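You operate a simulated robot arm through the tools that you are given. There is no shell and no other tool. Be economical: measure what you need, move in short steps, check, and stop when the job is done.

Carry out the task below with a simulated two-armed robot. There is one attempt and no reset: what you move stays moved.

Task
Grind some pepper into the white dish and serve it on the green mat.
Fine: stand the mill in the dish and hold it with one hand; then it goes back. Set down upright: pepper mill.

It is judged by the outcome, as a careful person would: the job done as asked, and still so three seconds after it is handed in. It fails if anything else is knocked over, pushed out of place, dropped, spilled or broken.

Robot
Two 7-joint arms with two-finger parallel grippers on one trunk, on a base that drives. Base frame: it is fixed to the floor where the robot stands at the start and does not move with it; the origin is under the middle of the robot, x ahead of it, y to its left, z up. Units: mm, degrees, N and s.
The left shoulder is at the start at [60, 143, 978], the right one opposite. With the tool pointing down near the work surface each hand reaches from about 300 to 740 mm from the robot's upright axis, wherever it stands, measured 20 degrees to its own side. Places, roughly: pepper mill head [500, -100, 900]; salt mill head [1100, 200, 900]. Payload 1.57 kg a hand.
The TCP of each hand is the grasp point between the finger pads, 30 mm short of the fingertips. In the tool frame z runs along the fingers and y along their closing line. Largest opening 110 mm; finger width 24, thickness 12; the body of the gripper, 48 by 112 mm, starts 78 mm behind the TCP.
Orientation is that of the tool frame in the base frame, as [roll, pitch, yaw] about the fixed x, y, z axes, in that order (R = Rz(yaw) Ry(pitch) Rx(roll)). With the fingers straight down and closing along the base's y, the tool's x points along the base's -x, its y along +y and its z along -z.

Tools
- The arms move only by the tool play_rows. It takes "left_increments", "right_increments" or both (then of equal length, played together; a hand with none holds still); each is one flat list of numbers, 7 for each row, row after row: the turn, a rotation vector about the tool's x, y, z in degrees, then the shift along the tool's x, y, z in mm, then the closure, from 0 (fully open) to 1 (shut). In form: [wx, wy, wz, tx, ty, tz, fingers, wx, wy, wz, tx, ty, tz, fingers, ...]. A call has 1 to 20 rows; each row is the pose to reach, as a shift and turn from the pose commanded when the call began, along the tool's axes at that moment. A row lasts 0.2 s, in which the tool goes at most 50 mm and 8.6 degrees; a call with a longer step from one row to the next is refused whole, and so is a gripper value outside its range. A pose out of reach is approached as far as the arm can. The call stops where the force on the tool passes 40 N (or 10 N more than at its start, if that is more) or the arm is blocked; 0.2 s more then pass. The fingers move at their own pace (about 45 mm/s each) and stop on an object; they squeeze with about 39 N. The grip force told is the motor's: it shows also when the fingers shut on nothing. Time passes only in rows, and 0.2 s behind the last, so rows that repeat a pose let the fingers close. The reply holds the time, the measured pose of the TCP, the force on the tool along the base axes, the opening and the grip force, in the units named above and with some noise, with the torque about the TCP (base axes, N m) and any sound that the robot's microphone picked up.
- Cameras (640 x 400 px; columns grow to the right, rows downward): "scene" is now at [38.9, 21.2, 1580.7]; the picture's right is [0.30, -0.96, 0.00], its down [-0.78, -0.24, -0.58] and it looks along [0.56, 0.17, -0.81] (base axes); focal length 272 px, centre (320, 200). "left" rides on the left gripper at [70, -16, -141] in its tool frame; the picture's right is [0.23, 0.97, 0.00], its down [-0.86, 0.20, -0.48] and it looks along [-0.47, 0.11, 0.88] (tool axes); focal length 222 px, centre (320, 200). "right" rides on the right gripper at [70, 16, -141] in its tool frame; the picture's right is [-0.23, 0.97, 0.00], its down [-0.85, -0.20, -0.48] and it looks along [-0.47, -0.11, 0.88] (tool axes); focal length 222 px, centre (320, 200). There is no depth. A picture from a camera that has moved, and an enlarged one, comes with that camera's place and axes in the base frame and with its lens.
- get_image(camera): a new picture of that camera. It takes no simulated time.
- raise_lower(by): slides the trunk up (or, below 0, down) by that many mm; the arms and the scene camera ride with it, the base frame stays. It gives what a move gives, with no picture.
- base_move(legs): drives the robot by 1 to 6 legs, each [ahead, left, turn to the left] in mm, mm and degrees, along the robot's own axes; the way and the turn of a leg run together, so that a leg with both is an arc; at most 1500 mm and 180 degrees a leg. The arms and the cameras ride along, it lands a little off, and it stops where it bumps. It gives what a move gives.
- head_to(pan, tilt): turns the head with the scene camera to pan (to the left, within 86 degrees either way) and tilt (down, from -29 to 69), counted from straight ahead of the robot. It gives what a move gives.
- zoom(camera, box): a new picture of the part [left, top, right, bottom] of that camera's present view, enlarged. It takes no simulated time.
- sign_off(): hands the job in; it is judged then, once.

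Go step by step. Nothing tells you exact positions but the pictures and the camera data: compare them with the known pose of the tool, close in by small moves and look again before you grip or let go. The budget is 120 turns and 92 pictures, counting those below and the enlarged ones. Unless the task says otherwise, let go and move clear before handing in, and close with one line.

The tools are called as name(argument=value, ...) on one line, values as JSON. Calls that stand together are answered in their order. play_rows: Moves the arms, as the interface text tells. Its arguments: {"type":"object","properties":{"left_increments":{"type":"array","items":{"type":"number"}},"right_increments":{"type":"array","items":{"type":"number"}}},"required":[]} The other tools are called the same way: raise_lower (by) slides the trunk up or down; base_move (legs) drives the base; head_to (pan, tilt) turns the head that bears the scene camera; get_image (camera) takes a picture; zoom (camera, box) takes an enlarged picture of a part of a camera's view; sign_off () hands the job in.

At the start:

```text
time_s: 0.0
left_tool_pos: [361.6, 285.8, 1167.9]
left_orientation: [179.9, 0.0, -179.9]
left_ft_force: [0.1, 0.5, 0.2]
left_wrist_torque: [0.04, 0.02, 0.03]
left_gripper_width: 109.8
left_gripper_force: 0.1
right_tool_pos: [523.1, -98.7, 1130.6]
right_orientation: [180.0, 0.0, -179.9]
right_ft_force: [0.5, -0.2, -0.9]
right_wrist_torque: [-0.03, 0.02, 0.0]
right_gripper_width: 110.1
right_gripper_force: 0.1
trunk travel left (down, up): [-577.0, 13.0]
robot x, y, heading: [-2.4, -1.4, -0.1]
head pan, tilt: [17.2, 54.4]
```

scene: 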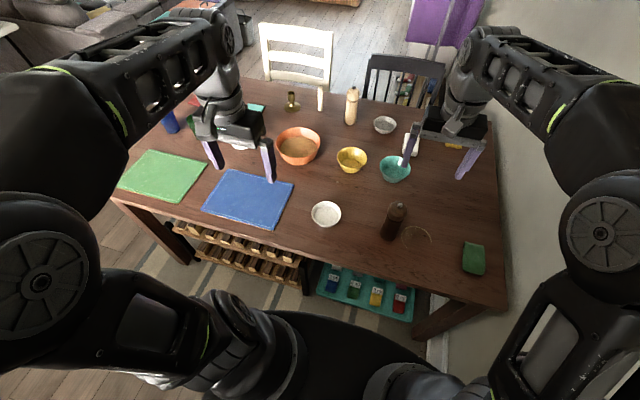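
right: 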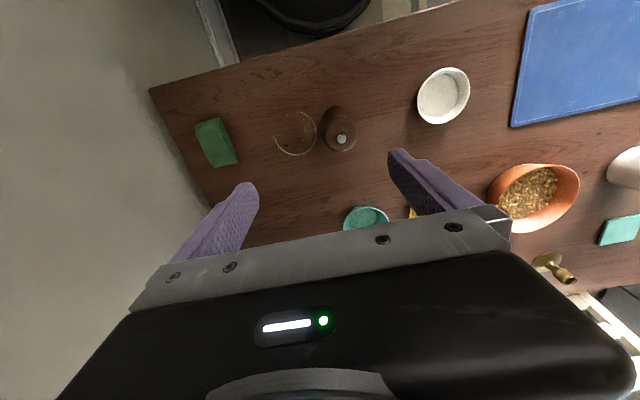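
left: 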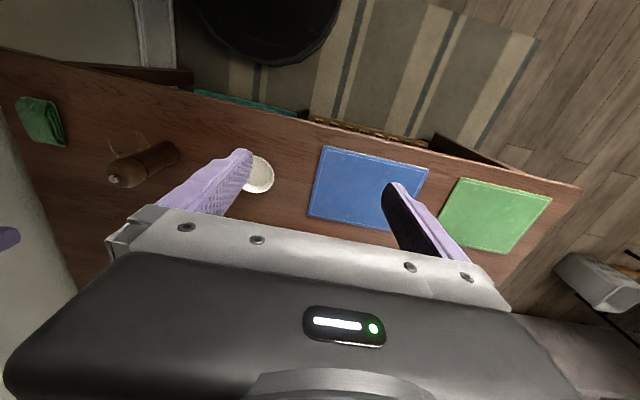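

The white dish is near [530, 150], the dark pepper mill near [550, -75], and the green mat far left near [535, 840]. I'll take a closer look first.

zoom(camera="scene", box=[280, 180, 500, 290])

zoom(camera="right", box=[180, 50, 500, 250])

zoom(camera="scene", box=[100, 70, 440, 240])

```text
2.91 times, centred on (390, 235) of scene
camera zoom: at [38.9, 21.2, 1580.7], right [0.3, -0.96, 0.0], down [-0.78, -0.24, -0.58], along [0.56, 0.17, -0.81], focal length 793 px, centre (116, 98)
```

zoom: 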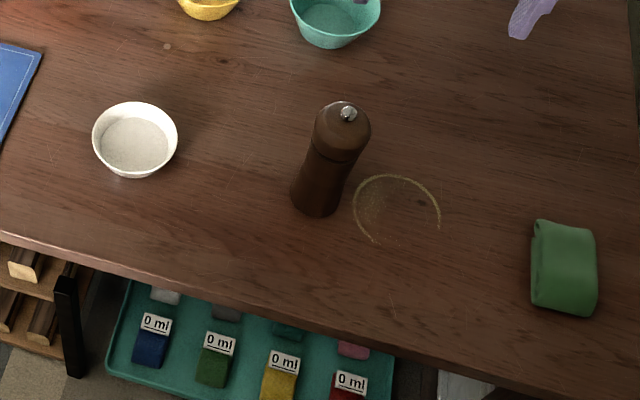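

```text
2.00 times, centred on (340, 150) of right
camera zoom: at [453.0, -82.2, 1272.7], right [0.23, 0.97, 0.0], down [0.85, -0.2, 0.48], along [0.47, -0.11, -0.88], focal length 444 px, centre (280, 300)
```

zoom: 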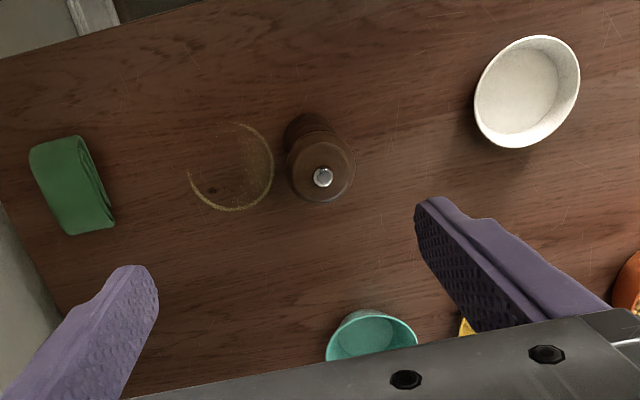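

```text
1.88 times, centred on (270, 155) of scene
camera zoom: at [38.9, 21.2, 1580.7], right [0.3, -0.96, 0.0], down [-0.78, -0.24, -0.58], along [0.56, 0.17, -0.81], focal length 513 px, centre (414, 285)
```

zoom: 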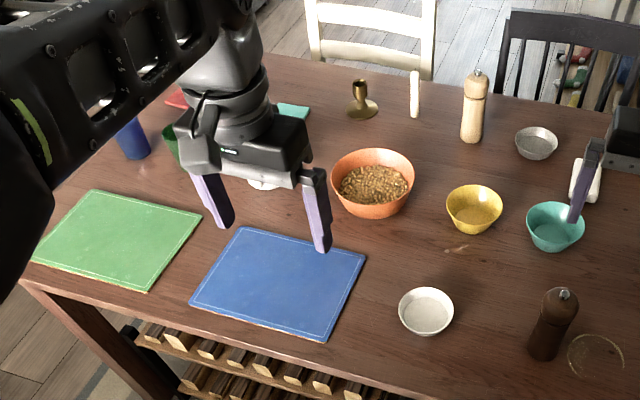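

The mill stands at about [540, -71] and is roughly 180 mm tall with a 55 mm head. The dish is centred near [543, 151]. I'll shift the base 90 mm left so both arms can reach dish and mill, then tilt the right hand so it can grip the mill body from the near side.

base_move(legs=[[0, 90, 0]])

```text
time_s: 1.1
left_tool_pos: [361.4, 378.2, 1166.7]
left_orientation: [-180.0, 0.0, -179.9]
left_ft_force: [-0.1, 0.8, 0.4]
left_wrist_torque: [-0.06, 0.02, 0.01]
left_gripper_width: 109.8
left_gripper_force: 0.0
right_tool_pos: [523.4, -7.6, 1130.0]
right_orientation: [-180.0, -0.1, 179.9]
right_ft_force: [0.8, -0.4, -0.5]
right_wrist_torque: [-0.01, -0.02, -0.03]
right_gripper_width: 110.0
right_gripper_force: 0.1
trunk travel left (down, up): [-577.0, 13.0]
robot x, y, heading: [-1.0, 90.8, -0.1]
head pan, tilt: [17.2, 54.4]
```

The base shifted as planned. Next I tilt the right hand 60° and bring it to the near side of the mill.

play_rows(right_increments=[0, -7.5, 0, 15, -8, 20, 0, 0, -15, 0, 30, -16, 40, 0, 0, -22.5, 0, 46, -24, 60, 0, 0, -30, 0, 61, -32, 80, 0, 0, -37.5, 0, 77, -40, 100, 0, 0, -45, 0, 92, -48, 120, 0, 0, -52.5, 0, 108, -56, 140, 0, 0, -60, 0, 123, -63, 160, 0, 0, -60, 0, 123, -63, 180, 0, 0, -60, 0, 123, -63, 180, 0])

get_image(camera="right")

get_image(camera="scene")

```text
time_s: 3.1
left_tool_pos: [361.9, 375.5, 1167.6]
left_orientation: [179.8, 0.0, 179.9]
left_ft_force: [0.6, -0.3, 0.4]
left_wrist_torque: [0.02, 0.0, 0.0]
left_gripper_width: 109.9
left_gripper_force: 0.1
right_tool_pos: [507.8, -33.0, 939.4]
right_orientation: [-179.3, 62.4, -179.6]
right_ft_force: [-1.7, -0.8, 8.7]
right_wrist_torque: [-0.5, -0.15, -0.1]
right_gripper_width: 110.0
right_gripper_force: 0.1
right hand out of reach, approached as far as the arm can: row 6, 7, 8, 9, 10
trunk travel left (down, up): [-577.0, 13.0]
robot x, y, heading: [-0.9, 89.6, -0.6]
head pan, tilt: [17.2, 54.4]
stopped in row 10 (right hand): the force on the tool passed its limit (the readings are from after the stop); the commanded pose is now the measured one
```

```text
85 pictures are left
camera right: at [350.2, -15.6, 943.2], right [0.11, 0.97, 0.2], down [-0.03, -0.19, 0.98], along [0.99, -0.11, 0.01], focal length 222 px, centre (320, 200)
```

right: 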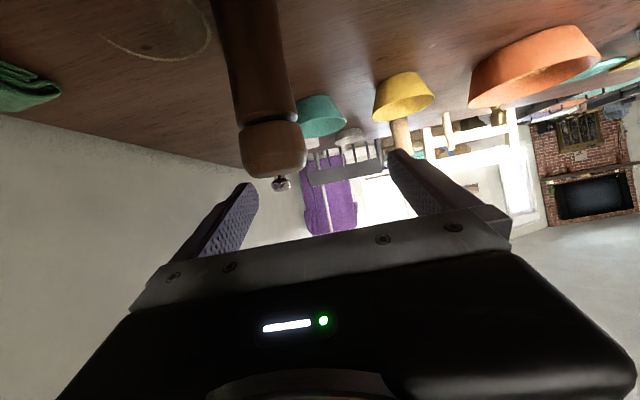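

```text
84 pictures are left
camera scene: at [38.5, 111.4, 1580.8], right [0.29, -0.96, 0.0], down [-0.78, -0.24, -0.58], along [0.56, 0.17, -0.81], focal length 272 px, centre (320, 200)
```

scene: 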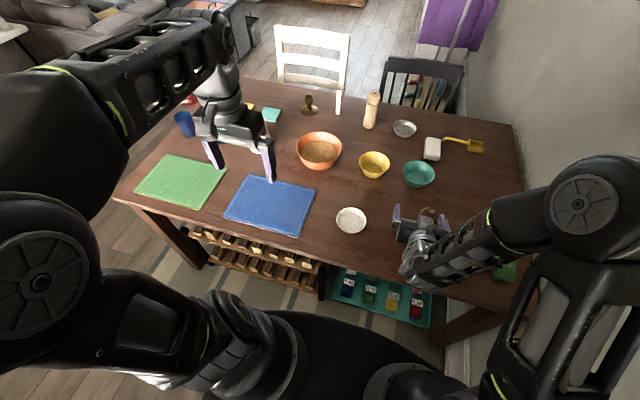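

The arm can't fold that close in, and it stopped with the fingers beside the mill head. I'll drive the base straight back, which draws the hand away, and look again.

base_move(legs=[[-130, 0, 0.6]])

get_image(camera="right")

get_image(camera="scene")

```text
time_s: 4.4
left_tool_pos: [227.9, 379.3, 1166.8]
left_orientation: [-179.9, 0.2, -179.4]
left_ft_force: [-0.9, -0.3, 0.0]
left_wrist_torque: [-0.01, -0.03, 0.02]
left_gripper_width: 110.0
left_gripper_force: 0.1
right_tool_pos: [376.4, -28.0, 937.8]
right_orientation: [-179.2, 62.3, -178.9]
right_ft_force: [-0.4, 0.4, 1.0]
right_wrist_torque: [0.02, -0.02, -0.02]
right_gripper_width: 109.8
right_gripper_force: 0.1
trunk travel left (down, up): [-577.0, 13.0]
robot x, y, heading: [-130.6, 86.6, 0.6]
head pan, tilt: [17.2, 54.4]
```

```text
83 pictures are left
camera right: at [218.7, -12.2, 943.0], right [0.1, 0.98, 0.2], down [-0.03, -0.19, 0.98], along [0.99, -0.1, 0.01], focal length 222 px, centre (320, 200)
```

right: 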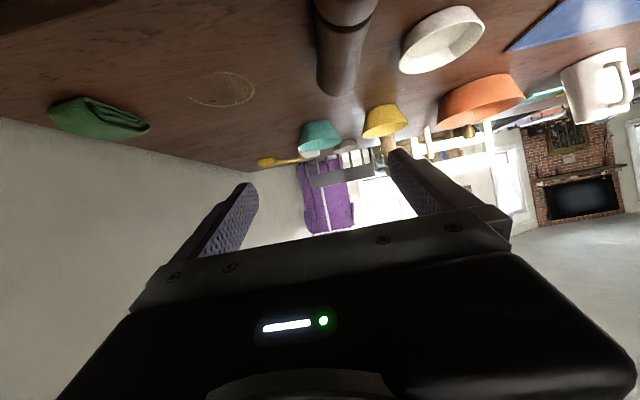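

```text
82 pictures are left
camera scene: at [-94.2, 111.7, 1580.8], right [0.3, -0.95, 0.0], down [-0.77, -0.25, -0.58], along [0.56, 0.18, -0.81], focal length 272 px, centre (320, 200)
```

scene: 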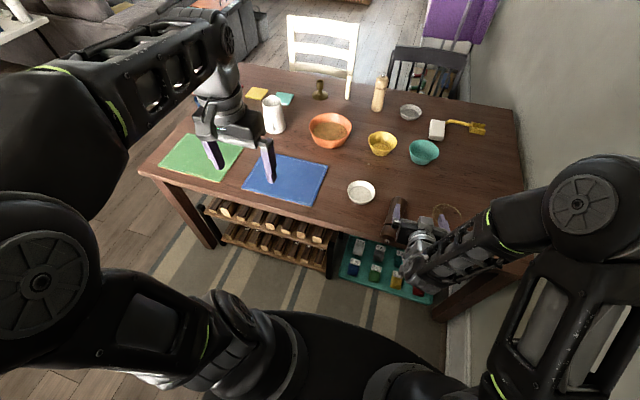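

The mill looks different, so I need to check whether it is still standing.

zoom(camera="scene", box=[330, 160, 490, 260])

zoom(camera="right", box=[240, 0, 440, 120])

```text
4.00 times, centred on (410, 210) of scene
camera zoom: at [-94.2, 111.7, 1580.8], right [0.3, -0.95, 0.0], down [-0.77, -0.25, -0.58], along [0.56, 0.18, -0.81], focal length 1090 px, centre (-40, 160)
```

zoom: 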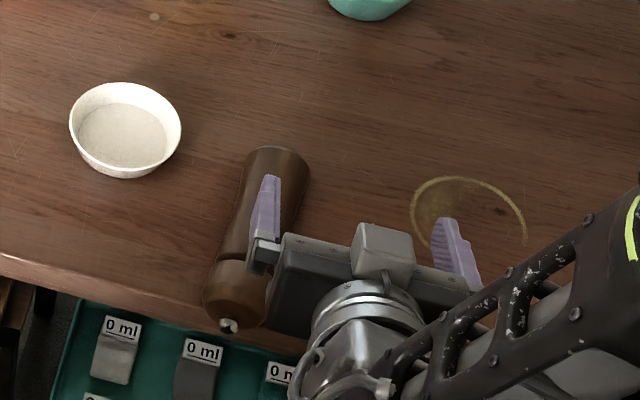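

```text
3.20 times, centred on (340, 60) of right
camera zoom: at [218.7, -12.2, 943.0], right [0.1, 0.98, 0.2], down [-0.03, -0.19, 0.98], along [0.99, -0.1, 0.01], focal length 711 px, centre (256, 648)
```

zoom: 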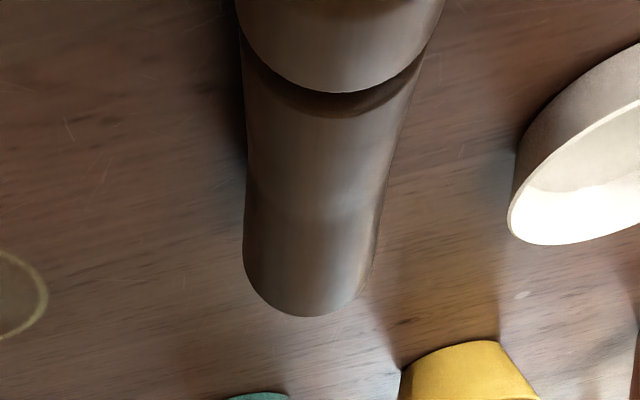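

The mill got pulled over and now lies on its side, head toward me and overhanging the table edge near [370, 30], base near [540, 18]. Nothing else looks touched. I'll back off, then grip the head end-on with a level hand and tip it upright again.

base_move(legs=[[-170, 0, -0.6]])

get_image(camera="scene")

get_image(camera="right")

```text
time_s: 5.9
left_tool_pos: [60.5, 375.7, 1167.7]
left_orientation: [180.0, 0.1, -179.9]
left_ft_force: [-0.4, 0.0, 0.2]
left_wrist_torque: [0.03, -0.04, -0.01]
left_gripper_width: 110.1
left_gripper_force: 0.1
right_tool_pos: [206.0, -33.4, 937.6]
right_orientation: [-179.3, 62.3, -179.5]
right_ft_force: [0.3, -0.6, 0.3]
right_wrist_torque: [0.02, -0.02, 0.0]
right_gripper_width: 109.9
right_gripper_force: 0.1
trunk travel left (down, up): [-577.0, 13.0]
robot x, y, heading: [-297.7, 87.4, 0.0]
head pan, tilt: [17.2, 54.4]
```

```text
79 pictures are left
camera scene: at [-263.5, 110.5, 1580.8], right [0.3, -0.96, 0.0], down [-0.78, -0.24, -0.58], along [0.56, 0.17, -0.81], focal length 272 px, centre (320, 200)
```

scene: 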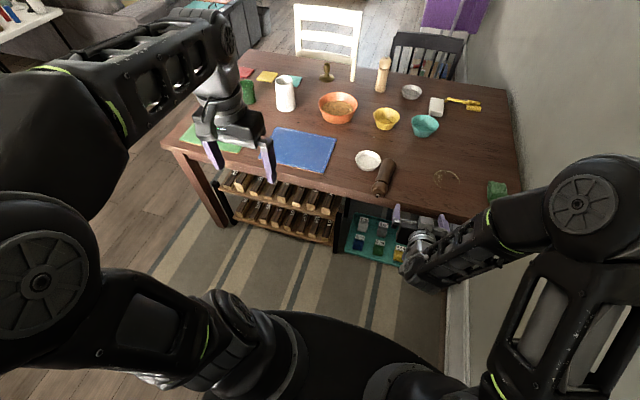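

```text
78 pictures are left
camera right: at [48.0, -16.4, 942.9], right [0.11, 0.97, 0.2], down [-0.03, -0.19, 0.98], along [0.99, -0.11, 0.01], focal length 222 px, centre (320, 200)
```

right: 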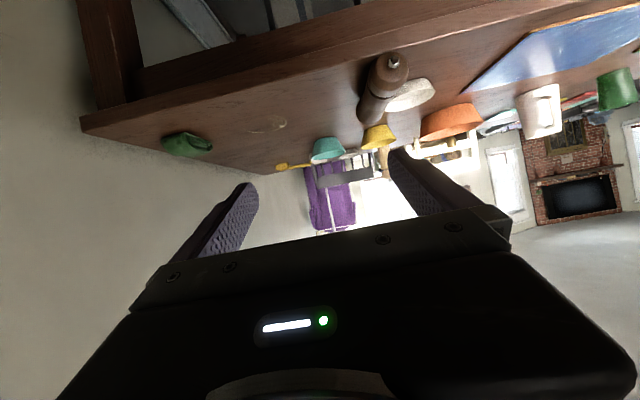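

zoom(camera="scene", box=[320, 130, 480, 230])

zoom(camera="right", box=[320, 30, 480, 130])

```text
4.00 times, centred on (400, 180) of scene
camera zoom: at [-263.5, 110.5, 1580.8], right [0.3, -0.96, 0.0], down [-0.78, -0.24, -0.58], along [0.56, 0.17, -0.81], focal length 1090 px, centre (0, 280)
```

zoom: 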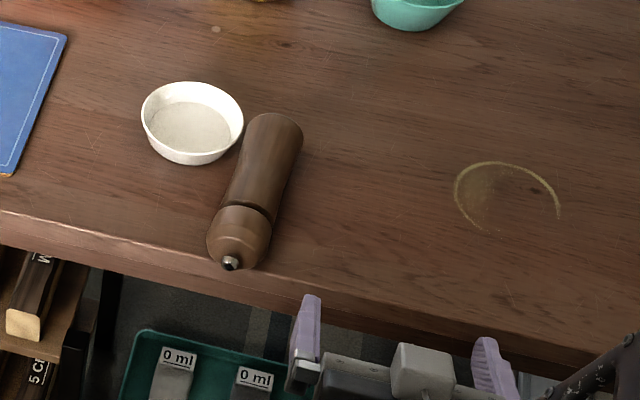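

```text
4.00 times, centred on (400, 80) of right
camera zoom: at [48.0, -16.4, 942.9], right [0.11, 0.97, 0.2], down [-0.03, -0.19, 0.98], along [0.99, -0.11, 0.01], focal length 888 px, centre (0, 680)
```

zoom: 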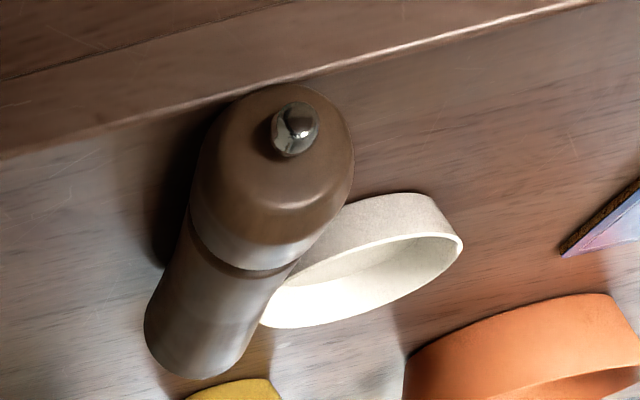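

The mill is resting with its knob at about [368, 83] and its base at about [555, 70], alongside the dish, which hasn't moved. I'll shift the base left, lower the trunk, and level the hand in line with the mill.

base_move(legs=[[0, 125, 0]])

raise_lower(by=-155)

play_rows(right_increments=[0, -7, 0, 0, 0, 0, 0, 0, -14, 0, 0, 0, 0, 0, 0, -21, 0, 0, 0, 0, 0, 0, -28, 0, 0, 0, 0, 0, 0, -28, 0, 0, 0, 0, 0])

get_image(camera="right")

get_image(camera="scene")

```text
time_s: 7.2
left_tool_pos: [60.8, 504.9, 1165.9]
left_orientation: [-179.9, 0.0, 180.0]
left_ft_force: [0.4, 0.1, 0.9]
left_wrist_torque: [-0.04, 0.0, -0.01]
left_gripper_width: 110.0
left_gripper_force: 0.1
right_tool_pos: [205.8, 96.4, 937.5]
right_orientation: [-179.2, 62.3, -179.4]
right_ft_force: [0.7, -0.2, 0.9]
right_wrist_torque: [0.01, 0.02, -0.03]
right_gripper_width: 110.0
right_gripper_force: 0.0
trunk travel left (down, up): [-577.0, 13.0]
robot x, y, heading: [-300.6, 216.7, 0.1]
head pan, tilt: [17.2, 54.4]
```

```text
time_s: 8.9
left_tool_pos: [61.4, 504.3, 1012.3]
left_orientation: [179.9, 0.0, -180.0]
left_ft_force: [0.2, -0.3, -0.5]
left_wrist_torque: [0.02, -0.02, -0.01]
left_gripper_width: 110.0
left_gripper_force: 0.1
right_tool_pos: [207.2, 94.4, 782.6]
right_orientation: [-179.2, 62.3, -179.5]
right_ft_force: [-0.4, -0.1, 0.0]
right_wrist_torque: [0.02, -0.01, -0.01]
right_gripper_width: 110.1
right_gripper_force: 0.1
trunk travel left (down, up): [-422.0, 168.0]
robot x, y, heading: [-301.9, 217.7, -0.1]
head pan, tilt: [17.2, 54.4]
```

```text
time_s: 10.1
left_tool_pos: [60.3, 503.3, 1013.0]
left_orientation: [-179.9, 0.0, -180.0]
left_ft_force: [0.3, -0.5, 0.2]
left_wrist_torque: [0.01, 0.0, 0.02]
left_gripper_width: 110.0
left_gripper_force: 0.2
right_tool_pos: [282.5, 112.9, 864.2]
right_orientation: [-161.0, 87.4, -161.2]
right_ft_force: [0.4, -0.1, 0.2]
right_wrist_torque: [-0.01, -0.02, 0.02]
right_gripper_width: 109.9
right_gripper_force: 0.0
right hand out of reach, approached as far as the arm can: row 2, 3, 4, 5
trunk travel left (down, up): [-422.0, 168.0]
robot x, y, heading: [-298.3, 217.7, 0.1]
head pan, tilt: [17.2, 54.4]
```

```text
75 pictures are left
camera right: at [137.9, 128.6, 801.7], right [0.01, 0.98, 0.21], down [-0.44, -0.18, 0.88], along [0.9, -0.11, 0.43], focal length 222 px, centre (320, 200)
```

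right: 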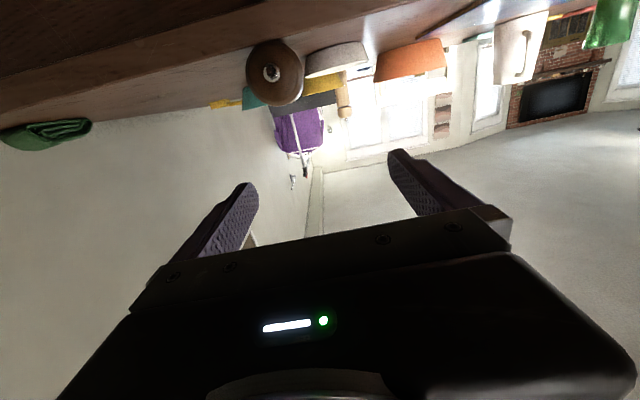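

```text
74 pictures are left
camera scene: at [-261.7, 238.6, 1425.7], right [0.3, -0.96, 0.0], down [-0.78, -0.24, -0.58], along [0.56, 0.17, -0.81], focal length 272 px, centre (320, 200)
```

scene: 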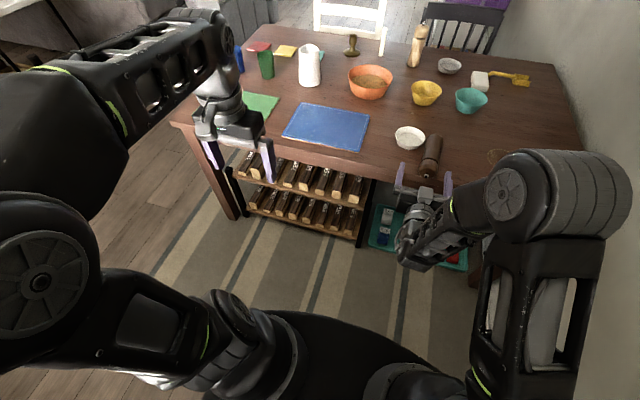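

At this distance the level hand can't fold in far enough. I'll back the base up 50 mm and reach forward instead.

base_move(legs=[[-60, 0, 0]])

play_rows(right_increments=[0, 0, 0, 0, 0, 30, 0, 0, 0, 0, 0, 0, 60, 0, 0, 0, 0, 0, 0, 90, 0, 0, 0, 0, 0, 0, 110, 0, 0, 0, 0, 0, 0, 110, 0, 0, 0, 0, 0, 0, 110, 0])

```text
time_s: 11.1
left_tool_pos: [0.4, 503.9, 1012.4]
left_orientation: [-180.0, -0.2, -179.9]
left_ft_force: [-0.3, -0.9, -0.1]
left_wrist_torque: [0.03, -0.02, 0.01]
left_gripper_width: 110.2
left_gripper_force: 0.0
right_tool_pos: [221.2, 113.0, 864.5]
right_orientation: [-160.8, 87.4, -160.8]
right_ft_force: [0.8, -0.2, 0.6]
right_wrist_torque: [0.01, -0.02, 0.02]
right_gripper_width: 109.9
right_gripper_force: 0.1
trunk travel left (down, up): [-422.0, 168.0]
robot x, y, heading: [-359.0, 214.8, -0.1]
head pan, tilt: [17.2, 54.4]
```

```text
time_s: 12.5
left_tool_pos: [0.8, 503.7, 1013.7]
left_orientation: [-180.0, 0.0, -180.0]
left_ft_force: [-0.1, -0.1, -0.1]
left_wrist_torque: [0.01, -0.03, 0.02]
left_gripper_width: 109.9
left_gripper_force: 0.0
right_tool_pos: [330.9, 114.4, 858.5]
right_orientation: [-159.5, 87.2, -160.2]
right_ft_force: [0.1, 0.6, 0.1]
right_wrist_torque: [0.02, -0.01, -0.02]
right_gripper_width: 109.9
right_gripper_force: 0.0
trunk travel left (down, up): [-422.0, 168.0]
robot x, y, heading: [-363.6, 217.5, -0.1]
head pan, tilt: [17.2, 54.4]
```

Now it's reachable. I lower the hand to the mill's axis height, staying clear of the knob, with a slight yaw to line up.

play_rows(right_increments=[2, 0, 0, 0, 0, -45, 0, 4, 0, 0, 30, -10, -45, 0, 4, 0, 0, 55, -20, -45, 0, 4, 0, 0, 80, -26, -45, 0, 4, 0, 0, 80, -26, -45, 0])

get_image(camera="right")

zoom(camera="scene", box=[340, 90, 520, 220])

```text
time_s: 13.7
left_tool_pos: [0.9, 505.1, 1012.2]
left_orientation: [-179.9, -0.1, -179.8]
left_ft_force: [0.4, -0.4, -0.4]
left_wrist_torque: [-0.02, 0.02, -0.01]
left_gripper_width: 110.1
left_gripper_force: 0.1
right_tool_pos: [286.0, 88.0, 784.9]
right_orientation: [-158.2, 87.1, -162.5]
right_ft_force: [0.2, -0.1, 0.5]
right_wrist_torque: [0.02, -0.04, -0.04]
right_gripper_width: 109.6
right_gripper_force: 0.1
trunk travel left (down, up): [-422.0, 168.0]
robot x, y, heading: [-361.8, 218.0, 0.1]
head pan, tilt: [17.2, 54.4]
```

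```text
73 pictures are left
camera right: at [142.0, 112.6, 722.0], right [0.08, 0.97, 0.21], down [-0.45, -0.15, 0.88], along [0.89, -0.17, 0.42], focal length 222 px, centre (320, 200)
```

right: 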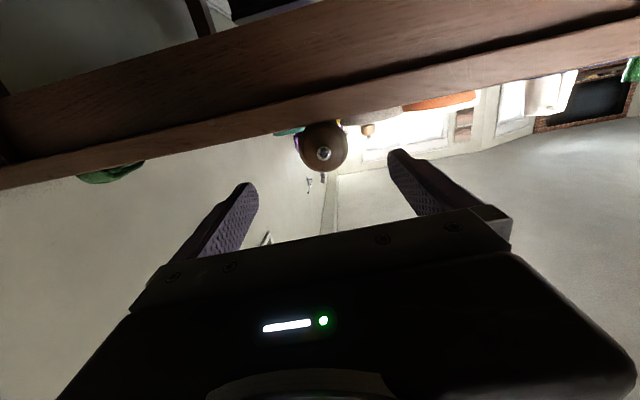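

```text
3.08 times, centred on (430, 155) of scene
camera zoom: at [-322.0, 239.1, 1425.7], right [0.3, -0.95, 0.0], down [-0.78, -0.24, -0.58], along [0.56, 0.17, -0.81], focal length 838 px, centre (-18, 338)
```

zoom: 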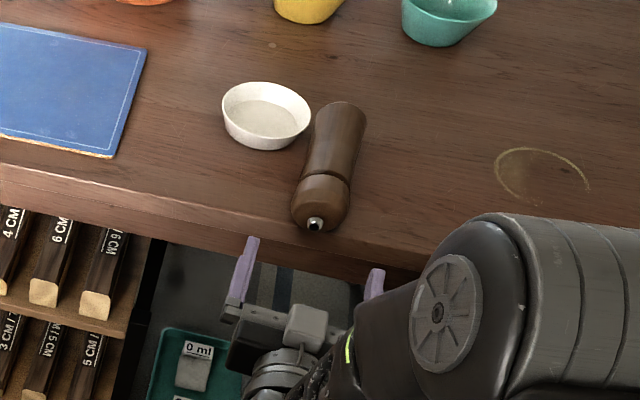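

The hand is in line with the mill axis (knob at about [368, 84, 776]). I advance so the pads straddle the head, then close.

play_rows(right_increments=[0, 0, 0, 0, 1, 30, 0, 0, 0, 0, 0, 2, 60, 0, 0, 0, 0, 0, 2, 85, 0, 0, 0, 0, 0, 2, 103, 0, 0, 0, 0, 0, 2, 103, 0])

get_image(camera="right")

zoom(camera="scene", box=[340, 90, 520, 220])

```text
time_s: 14.9
left_tool_pos: [0.9, 503.3, 1013.2]
left_orientation: [-180.0, -0.1, -179.9]
left_ft_force: [0.3, 0.3, 0.3]
left_wrist_torque: [-0.01, 0.01, -0.04]
left_gripper_width: 109.9
left_gripper_force: 0.2
right_tool_pos: [386.7, 79.9, 778.4]
right_orientation: [-155.2, 87.2, -159.8]
right_ft_force: [0.0, 0.6, -0.4]
right_wrist_torque: [0.0, 0.02, 0.03]
right_gripper_width: 110.1
right_gripper_force: 0.1
trunk travel left (down, up): [-422.0, 168.0]
robot x, y, heading: [-362.0, 214.4, 0.3]
head pan, tilt: [17.2, 54.4]
```

```text
71 pictures are left
camera right: at [243.5, 106.8, 714.9], right [0.09, 0.97, 0.21], down [-0.45, -0.15, 0.88], along [0.89, -0.17, 0.43], focal length 222 px, centre (320, 200)
```

right: 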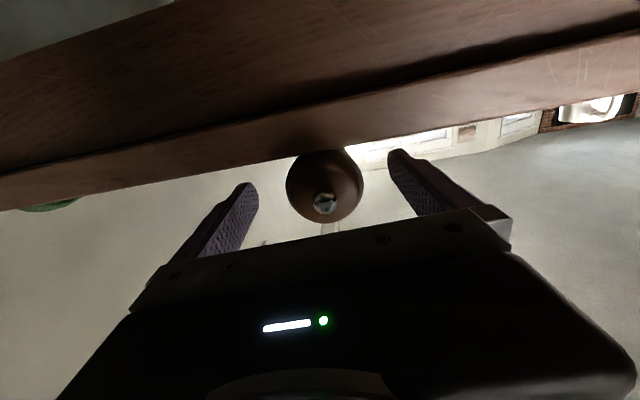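

```text
3.08 times, centred on (430, 155) of scene
camera zoom: at [-322.0, 238.9, 1425.7], right [0.3, -0.95, 0.0], down [-0.78, -0.24, -0.58], along [0.56, 0.17, -0.81], focal length 838 px, centre (-18, 338)
```

zoom: 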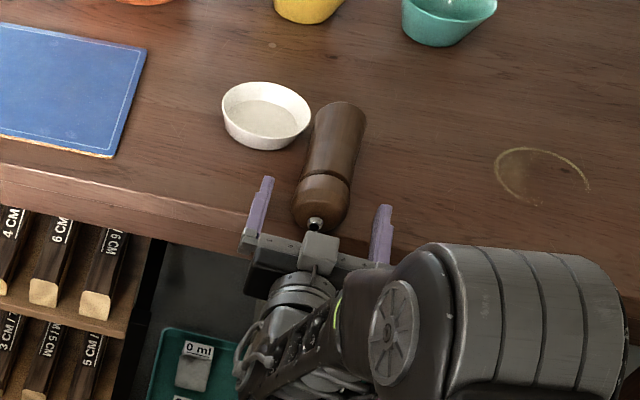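

The fingertips reach just short of the groove between head and body, so I close the grip.

play_rows(right_increments=[0, 0, 0, 0, 1, 3, 0.3, 0, 0, 0, 0, 1, 3, 0.6, 0, 0, 0, 0, 1, 3, 1, 0, 0, 0, 0, 1, 3, 1, 0, 0, 0, 0, 1, 3, 1, 0, 0, 0, 0, 1, 3, 1])

zoom(camera="scene", box=[340, 90, 520, 220])

```text
time_s: 16.3
left_tool_pos: [0.3, 503.7, 1012.1]
left_orientation: [-180.0, -0.1, -179.9]
left_ft_force: [-1.1, -0.4, -0.3]
left_wrist_torque: [0.01, -0.01, -0.02]
left_gripper_width: 109.8
left_gripper_force: 0.0
right_tool_pos: [388.7, 81.2, 776.9]
right_orientation: [-156.0, 87.3, -160.3]
right_ft_force: [0.4, 0.9, 0.2]
right_wrist_torque: [0.02, -0.06, 0.0]
right_gripper_width: 53.6
right_gripper_force: 37.1
trunk travel left (down, up): [-422.0, 168.0]
robot x, y, heading: [-361.1, 216.0, 0.1]
head pan, tilt: [17.2, 54.4]
```

```text
3.08 times, centred on (430, 155) of scene
camera zoom: at [-321.9, 239.0, 1425.7], right [0.3, -0.95, 0.0], down [-0.78, -0.24, -0.58], along [0.56, 0.17, -0.81], focal length 838 px, centre (-18, 338)
```

zoom: 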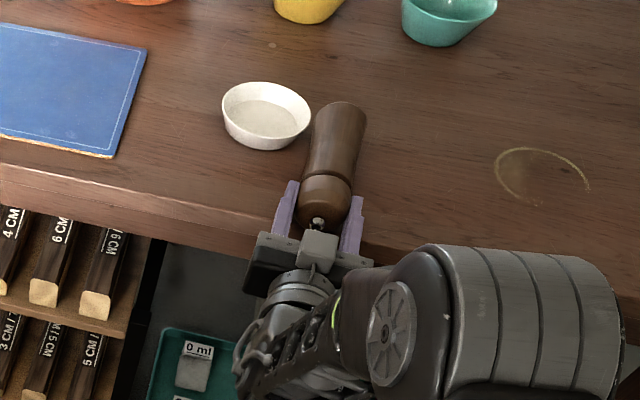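

The grip is firm at 53.6 mm. I lift with the trunk first as a test.

raise_lower(by=50)

get_image(camera="scene")

```text
time_s: 17.2
left_tool_pos: [1.7, 504.9, 1061.6]
left_orientation: [180.0, -0.1, -179.9]
left_ft_force: [0.4, 0.3, 0.3]
left_wrist_torque: [-0.02, 0.04, 0.01]
left_gripper_width: 110.0
left_gripper_force: 0.0
right_tool_pos: [389.9, 81.2, 826.7]
right_orientation: [-156.1, 87.2, -160.6]
right_ft_force: [-0.5, 0.4, -2.3]
right_wrist_torque: [0.01, 0.18, -0.01]
right_gripper_width: 53.7
right_gripper_force: 38.6
trunk travel left (down, up): [-472.0, 118.0]
robot x, y, heading: [-359.7, 219.0, 0.2]
head pan, tilt: [17.2, 54.4]
```

```text
68 pictures are left
camera scene: at [-321.5, 238.9, 1475.7], right [0.3, -0.95, 0.0], down [-0.78, -0.24, -0.58], along [0.56, 0.17, -0.81], focal length 272 px, centre (320, 200)
```

scene: 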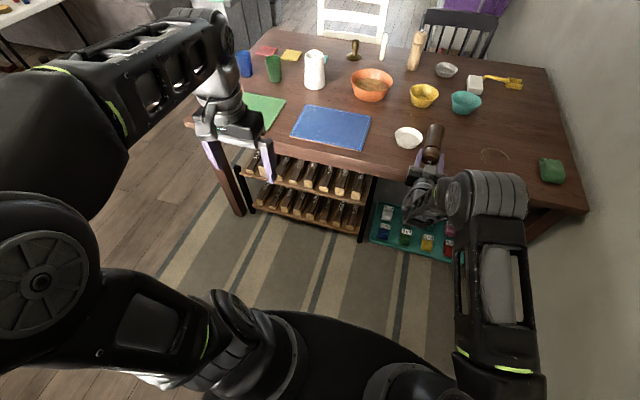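

The mill holds and weighs about 2.5 N. I raise it more, then bring the base forward for arm room.

raise_lower(by=110)

base_move(legs=[[120, 0, 0]])

play_rows(right_increments=[0, 7, 0, 0, 0, 0, 1, 0, 14, 0, 0, 0, 0, 1, 0, 21, 0, 0, 0, 0, 1, 0, 28, 0, 0, 0, 0, 1, 0, 35, 0, 0, 0, 0, 1, 0, 42, 0, 0, 0, 0, 1, 0, 42, 0, 0, 0, 0, 1])

get_image(camera="scene")

```text
time_s: 18.6
left_tool_pos: [0.3, 504.1, 1173.3]
left_orientation: [-180.0, -0.1, -179.9]
left_ft_force: [-0.2, 0.1, -0.8]
left_wrist_torque: [0.04, 0.01, 0.01]
left_gripper_width: 109.9
left_gripper_force: 0.0
right_tool_pos: [389.4, 82.0, 937.8]
right_orientation: [-156.1, 87.2, -160.5]
right_ft_force: [-0.5, -0.4, -1.4]
right_wrist_torque: [-0.03, 0.16, -0.01]
right_gripper_width: 53.9
right_gripper_force: 38.9
trunk travel left (down, up): [-582.0, 8.0]
robot x, y, heading: [-359.3, 218.0, 0.0]
head pan, tilt: [17.2, 54.4]
```

```text
time_s: 19.9
left_tool_pos: [121.7, 505.1, 1171.1]
left_orientation: [180.0, -0.1, -179.9]
left_ft_force: [0.9, -0.1, -0.3]
left_wrist_torque: [-0.01, 0.04, -0.01]
left_gripper_width: 110.1
left_gripper_force: 0.1
right_tool_pos: [510.5, 83.8, 936.2]
right_orientation: [-156.7, 87.3, -160.9]
right_ft_force: [0.8, -1.0, -1.9]
right_wrist_torque: [-0.03, 0.18, 0.0]
right_gripper_width: 53.9
right_gripper_force: 38.7
trunk travel left (down, up): [-582.0, 8.0]
robot x, y, heading: [-238.2, 218.1, 0.0]
head pan, tilt: [17.2, 54.4]
```

```text
time_s: 21.5
left_tool_pos: [120.9, 505.1, 1172.2]
left_orientation: [-179.9, 0.0, -179.7]
left_ft_force: [0.3, -0.2, -0.7]
left_wrist_torque: [0.01, 0.02, 0.0]
left_gripper_width: 109.8
left_gripper_force: 0.1
right_tool_pos: [510.7, 83.9, 937.0]
right_orientation: [-178.6, 45.4, 176.9]
right_ft_force: [-0.6, 0.0, -1.6]
right_wrist_torque: [-0.01, 0.1, 0.01]
right_gripper_width: 53.8
right_gripper_force: 39.0
trunk travel left (down, up): [-582.0, 8.0]
robot x, y, heading: [-242.8, 217.0, 0.4]
head pan, tilt: [17.2, 54.4]
```

```text
67 pictures are left
camera scene: at [-201.7, 239.1, 1585.7], right [0.3, -0.95, 0.0], down [-0.78, -0.24, -0.58], along [0.56, 0.17, -0.81], focal length 272 px, centre (320, 200)
```

scene: 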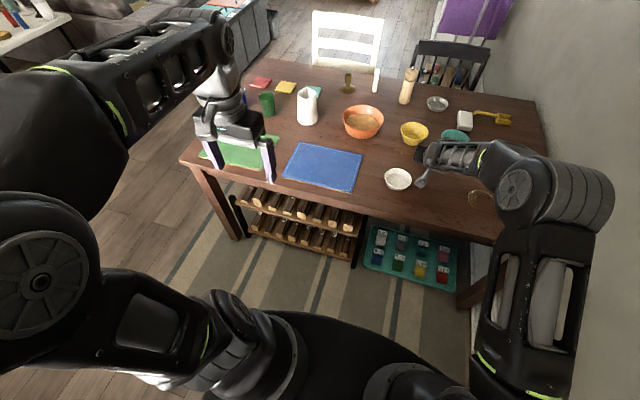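

No slip so far. I finish tipping it upright while raising 50 mm for clearance.

play_rows(right_increments=[0, 0, 0, -18, 0, -18, 1, 0, 7.5, 0, -35, 0, -35, 1, 0, 15, 0, -35, 0, -35, 1, 0, 22.5, 0, -35, 0, -35, 1, 0, 30, 0, -35, 0, -35, 1, 0, 37.5, 0, -35, 0, -35, 1, 0, 45, 0, -35, 0, -35, 1, 0, 45, 0, -35, 0, -35, 1])

get_image(camera="scene")

get_image(camera="right")

get_image(camera="left")

```text
time_s: 23.3
left_tool_pos: [119.9, 505.4, 1173.2]
left_orientation: [180.0, 0.0, -179.8]
left_ft_force: [-1.1, -0.7, 1.0]
left_wrist_torque: [0.03, -0.02, 0.0]
left_gripper_width: 109.9
left_gripper_force: 0.0
right_tool_pos: [472.6, 68.1, 980.9]
right_orientation: [-178.9, 7.9, 175.9]
right_ft_force: [0.4, 0.2, -2.8]
right_wrist_torque: [0.05, 0.04, -0.01]
right_gripper_width: 53.9
right_gripper_force: 39.0
right hand out of reach, approached as far as the arm can: row 6, 7, 8
trunk travel left (down, up): [-582.0, 8.0]
robot x, y, heading: [-240.0, 219.7, 0.2]
head pan, tilt: [17.2, 54.4]
```

```text
66 pictures are left
camera scene: at [-202.2, 238.5, 1585.7], right [0.3, -0.95, 0.0], down [-0.78, -0.24, -0.58], along [0.56, 0.17, -0.81], focal length 272 px, centre (320, 200)
```

scene: 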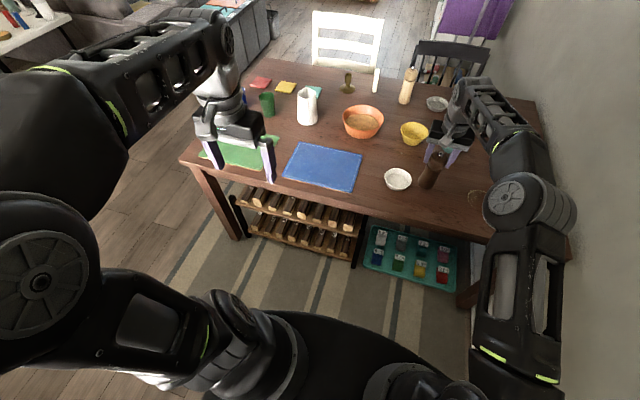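

```text
65 pictures are left
camera right: at [386.2, 92.7, 1111.4], right [0.3, 0.95, 0.01], down [0.76, -0.25, 0.6], along [0.57, -0.17, -0.8], focal length 222 px, centre (320, 200)
```

right: 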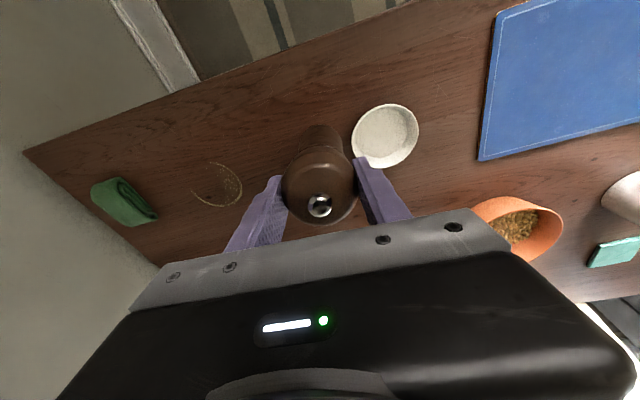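

```text
64 pictures are left
camera left: at [49.7, 488.0, 1313.8], right [-0.23, 0.97, 0.0], down [0.85, 0.2, 0.48], along [0.47, 0.11, -0.88], focal length 222 px, centre (320, 200)
```

left: 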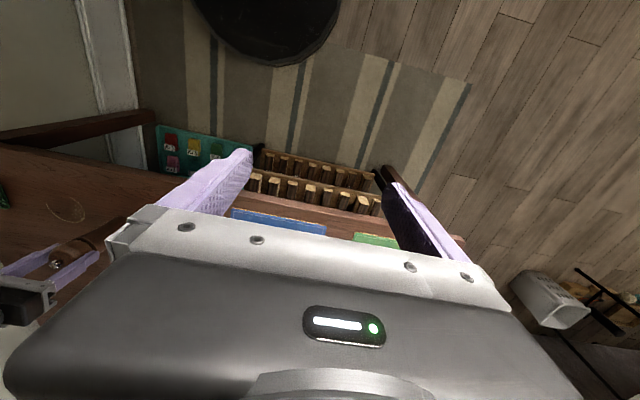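

It is nearly upright; the arm ran out of reach. I bring the base forward 120 mm and then square up the hand.

base_move(legs=[[120, 0, 0]])

play_rows(right_increments=[0, 4, 0, 10, 0, 0, 1, 0, 8, 2, 20, 10, 0, 1, 0, 8, 4, 30, 20, 0, 1, 0, 8, 4, 40, 35, 0, 1, 0, 8, 4, 48, 50, 0, 1, 0, 8, 4, 48, 65, 0, 1, 0, 8, 4, 48, 80, 0, 1, 0, 8, 4, 48, 80, 0, 1])

get_image(camera="right")

get_image(camera="scene")

```text
time_s: 24.5
left_tool_pos: [239.3, 504.9, 1172.5]
left_orientation: [-180.0, -0.1, -179.9]
left_ft_force: [0.6, 0.1, -0.1]
left_wrist_torque: [0.01, 0.04, 0.02]
left_gripper_width: 109.9
left_gripper_force: 0.1
right_tool_pos: [592.2, 68.4, 980.0]
right_orientation: [-178.9, 7.9, 175.8]
right_ft_force: [0.1, 0.3, -2.5]
right_wrist_torque: [0.01, 0.09, -0.01]
right_gripper_width: 53.7
right_gripper_force: 39.0
trunk travel left (down, up): [-582.0, 8.0]
robot x, y, heading: [-126.7, 218.7, 0.2]
head pan, tilt: [17.2, 54.4]
```

```text
time_s: 26.3
left_tool_pos: [237.9, 504.1, 1171.5]
left_orientation: [-180.0, 0.1, -179.9]
left_ft_force: [0.6, 0.2, 0.0]
left_wrist_torque: [0.02, 0.02, -0.03]
left_gripper_width: 110.2
left_gripper_force: 0.0
right_tool_pos: [548.6, 150.9, 972.1]
right_orientation: [-179.2, 0.0, 171.6]
right_ft_force: [0.4, -0.8, -3.0]
right_wrist_torque: [0.03, 0.02, 0.04]
right_gripper_width: 53.8
right_gripper_force: 38.8
right hand out of reach, approached as far as the arm can: row 2
trunk travel left (down, up): [-582.0, 8.0]
robot x, y, heading: [-122.0, 215.6, -0.1]
head pan, tilt: [17.2, 54.4]
```

```text
63 pictures are left
camera right: at [482.7, 179.1, 1114.1], right [0.37, 0.93, -0.01], down [0.82, -0.31, 0.48], along [0.44, -0.19, -0.88], focal length 222 px, centre (320, 200)
```

right: 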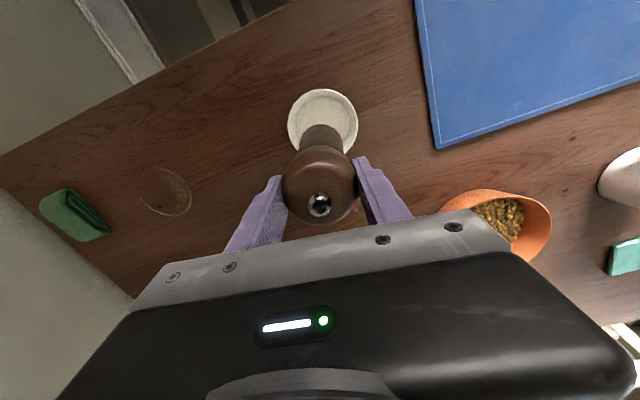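

```text
62 pictures are left
camera scene: at [-84.2, 239.2, 1585.7], right [0.3, -0.95, 0.0], down [-0.78, -0.24, -0.58], along [0.56, 0.17, -0.81], focal length 272 px, centre (320, 200)
```

scene: 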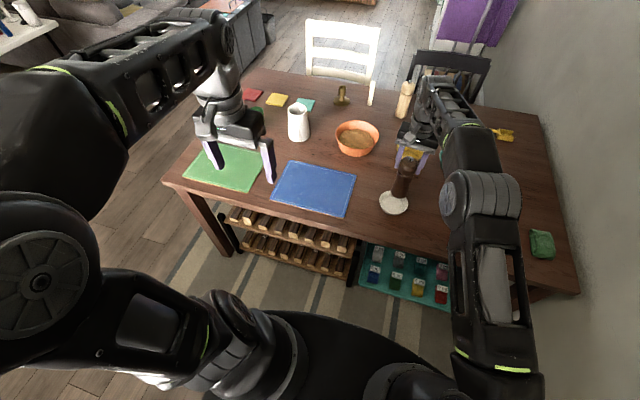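

The mill is upright over the dish. A zoom will check centring before I lower it.

zoom(camera="scene", box=[340, 130, 460, 230])

zoom(camera="right", box=[240, 70, 400, 230])

```text
4.00 times, centred on (400, 180) of scene
camera zoom: at [-84.2, 239.2, 1585.7], right [0.3, -0.95, 0.0], down [-0.78, -0.24, -0.58], along [0.56, 0.17, -0.81], focal length 1090 px, centre (0, 280)
```

zoom: 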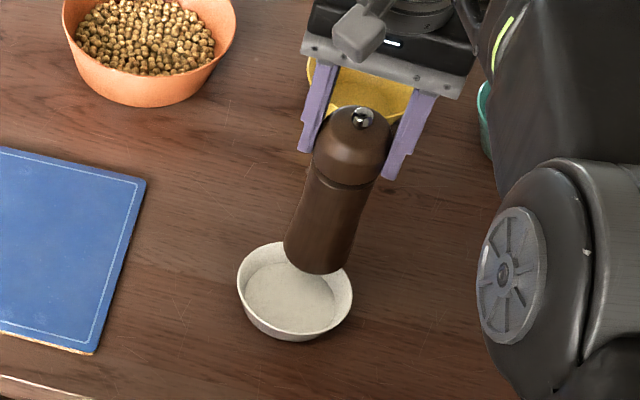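

```text
2.50 times, centred on (320, 150) of right
camera zoom: at [482.7, 179.1, 1114.1], right [0.37, 0.93, -0.01], down [0.82, -0.31, 0.48], along [0.44, -0.19, -0.88], focal length 555 px, centre (320, 325)
```

zoom: 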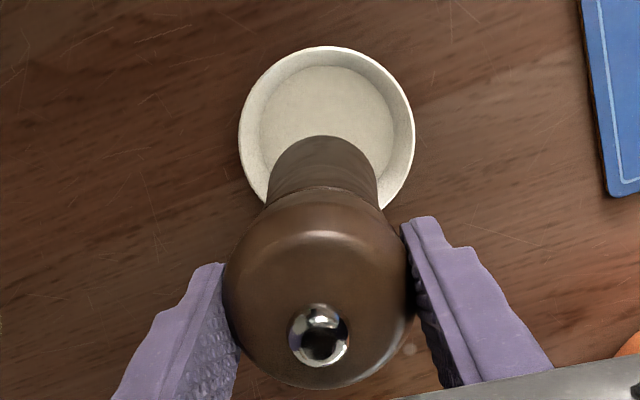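

The mill leans a few degrees toward +x in the grip. I correct by about 3.5°, shift slightly, and come down just above the dish floor.

play_rows(right_increments=[0, 3.5, 0, 5, 1, 0, 1, 0, 3.5, 0, 5, 1, 15, 1, 0, 3.5, 0, 5, 1, 25, 1, 0, 3.5, 0, 5, 1, 25, 1])

zoom(camera="scene", box=[340, 130, 460, 230])

zoom(camera="right", box=[240, 70, 400, 230])

```text
time_s: 27.3
left_tool_pos: [237.8, 505.9, 1172.6]
left_orientation: [180.0, 0.0, -179.8]
left_ft_force: [0.0, -0.4, 0.4]
left_wrist_torque: [0.02, -0.02, 0.0]
left_gripper_width: 110.0
left_gripper_force: 0.1
right_tool_pos: [544.8, 151.3, 955.1]
right_orientation: [-179.2, -2.0, 171.8]
right_ft_force: [0.8, -0.7, -2.7]
right_wrist_torque: [0.02, 0.0, -0.01]
right_gripper_width: 53.6
right_gripper_force: 39.4
right hand out of reach, approached as far as the arm can: row 1, 2, 3, 4
trunk travel left (down, up): [-582.0, 8.0]
robot x, y, heading: [-124.2, 219.2, -0.0]
head pan, tilt: [17.2, 54.4]
```

```text
4.00 times, centred on (400, 180) of scene
camera zoom: at [-84.4, 239.6, 1585.7], right [0.3, -0.95, 0.0], down [-0.78, -0.24, -0.58], along [0.56, 0.17, -0.81], focal length 1090 px, centre (0, 280)
```

zoom: 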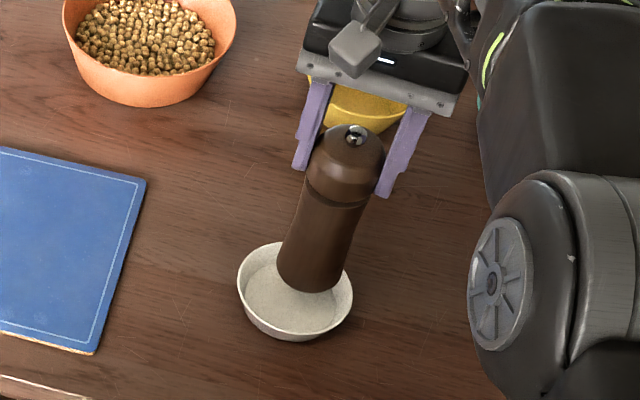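

```text
2.50 times, centred on (320, 150) of right
camera zoom: at [483.2, 178.6, 1100.3], right [0.37, 0.93, -0.02], down [0.83, -0.32, 0.45], along [0.41, -0.18, -0.89], focal length 555 px, centre (320, 325)
```

zoom: 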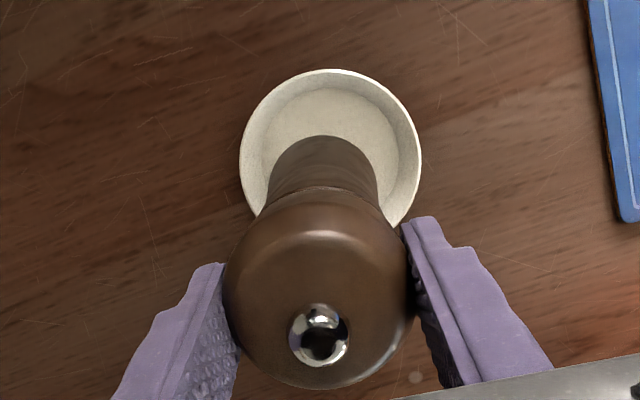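

The mill's foot needs about 10 mm toward the robot and 8 mm left to be centred. I apply that and lower further.

play_rows(right_increments=[0, 1.5, 0, 5, 4, 0, 1, 0, 1.5, 0, 9, 7, 0, 1, 0, 1.5, 0, 9, 7, 10, 1, 0, 1.5, 0, 9, 7, 20, 1, 0, 1.5, 0, 9, 7, 20, 1])

zoom(camera="scene", box=[340, 130, 460, 230])

zoom(camera="right", box=[240, 70, 400, 230])

```text
time_s: 28.5
left_tool_pos: [237.3, 504.3, 1171.6]
left_orientation: [180.0, 0.0, -179.9]
left_ft_force: [0.2, -0.2, 0.3]
left_wrist_torque: [-0.01, 0.0, -0.05]
left_gripper_width: 110.2
left_gripper_force: 0.0
right_tool_pos: [540.7, 155.8, 946.4]
right_orientation: [-179.4, -3.0, 171.5]
right_ft_force: [0.1, 0.3, -2.9]
right_wrist_torque: [0.02, 0.01, 0.0]
right_gripper_width: 53.7
right_gripper_force: 39.0
right hand out of reach, approached as far as the arm can: row 1, 2, 3, 4, 5
trunk travel left (down, up): [-582.0, 8.0]
robot x, y, heading: [-124.8, 216.9, 0.2]
head pan, tilt: [17.2, 54.4]
```

```text
4.00 times, centred on (400, 180) of scene
camera zoom: at [-84.3, 239.6, 1585.7], right [0.3, -0.95, 0.0], down [-0.78, -0.24, -0.58], along [0.56, 0.17, -0.81], focal length 1090 px, centre (0, 280)
```

zoom: 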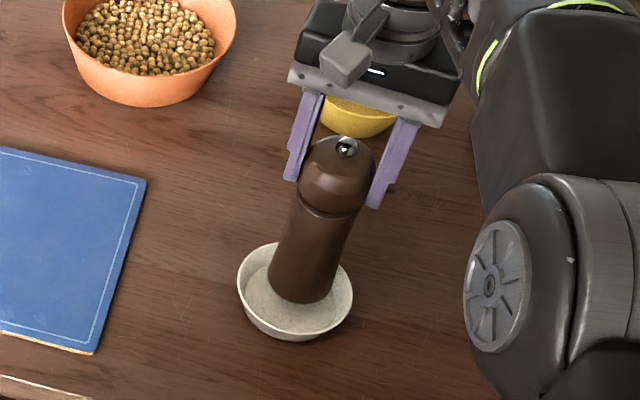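

```text
2.50 times, centred on (320, 150) of right
camera zoom: at [481.4, 182.1, 1092.0], right [0.37, 0.93, -0.02], down [0.84, -0.32, 0.43], along [0.4, -0.18, -0.9], focal length 555 px, centre (320, 325)
```

zoom: 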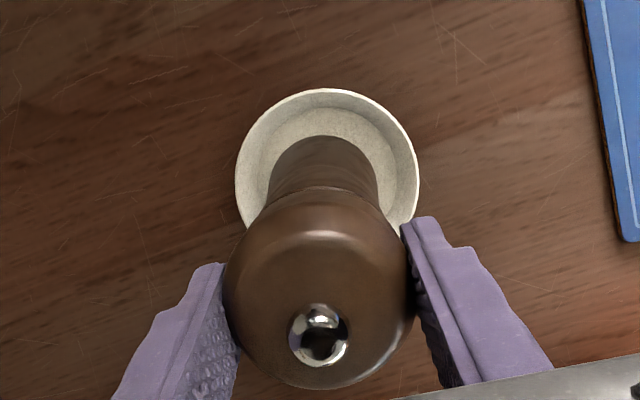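

Reach is limiting at this stance. I'll lift, pull the mill back toward me, and move the base closer by the same amount.

raise_lower(by=8)

play_rows(right_increments=[0, 0, 0, 5, 0, -10, 1, 0, 0, 0, 12, 0, -22, 1, 0, 0, 0, 30, 0, -30, 1, 0, 0, 0, 50, 0, -30, 1, 0, 0, 0, 70, 0, -30, 1, 0, 0, 0, 85, 0, -30, 1, 0, 0, 0, 85, 0, -30, 1])

base_move(legs=[[80, 0, 0]])

```text
time_s: 29.1
left_tool_pos: [238.4, 505.1, 1180.0]
left_orientation: [-180.0, -0.1, -179.9]
left_ft_force: [-0.7, 0.2, 0.5]
left_wrist_torque: [-0.01, 0.01, 0.0]
left_gripper_width: 110.0
left_gripper_force: 0.0
right_tool_pos: [541.1, 155.7, 955.0]
right_orientation: [-179.4, -3.0, 171.7]
right_ft_force: [0.1, 0.2, -1.8]
right_wrist_torque: [0.01, 0.03, 0.02]
right_gripper_width: 53.8
right_gripper_force: 38.8
trunk travel left (down, up): [-590.0, 0.0]
robot x, y, heading: [-123.8, 219.2, 0.3]
head pan, tilt: [17.2, 54.4]
```

```text
time_s: 30.7
left_tool_pos: [238.9, 506.1, 1180.4]
left_orientation: [180.0, 0.0, -179.9]
left_ft_force: [-0.1, 0.3, 1.1]
left_wrist_torque: [0.0, -0.03, 0.02]
left_gripper_width: 109.8
left_gripper_force: 0.0
right_tool_pos: [458.1, 167.9, 988.8]
right_orientation: [-179.4, -3.1, 171.8]
right_ft_force: [-0.3, -0.5, -1.7]
right_wrist_torque: [0.0, 0.0, 0.02]
right_gripper_width: 53.7
right_gripper_force: 38.9
trunk travel left (down, up): [-590.0, 0.0]
robot x, y, heading: [-127.3, 219.5, 0.1]
head pan, tilt: [17.2, 54.4]
```

```text
time_s: 31.8
left_tool_pos: [320.3, 505.0, 1180.1]
left_orientation: [180.0, 0.0, -179.9]
left_ft_force: [0.9, -0.2, 0.7]
left_wrist_torque: [-0.03, 0.07, 0.02]
left_gripper_width: 109.9
left_gripper_force: 0.1
right_tool_pos: [539.2, 167.3, 987.5]
right_orientation: [-179.5, -3.1, 171.7]
right_ft_force: [0.0, -0.3, -2.9]
right_wrist_torque: [0.02, 0.0, -0.01]
right_gripper_width: 53.8
right_gripper_force: 38.8
trunk travel left (down, up): [-590.0, 0.0]
robot x, y, heading: [-42.9, 219.0, -0.1]
head pan, tilt: [17.2, 54.4]
```

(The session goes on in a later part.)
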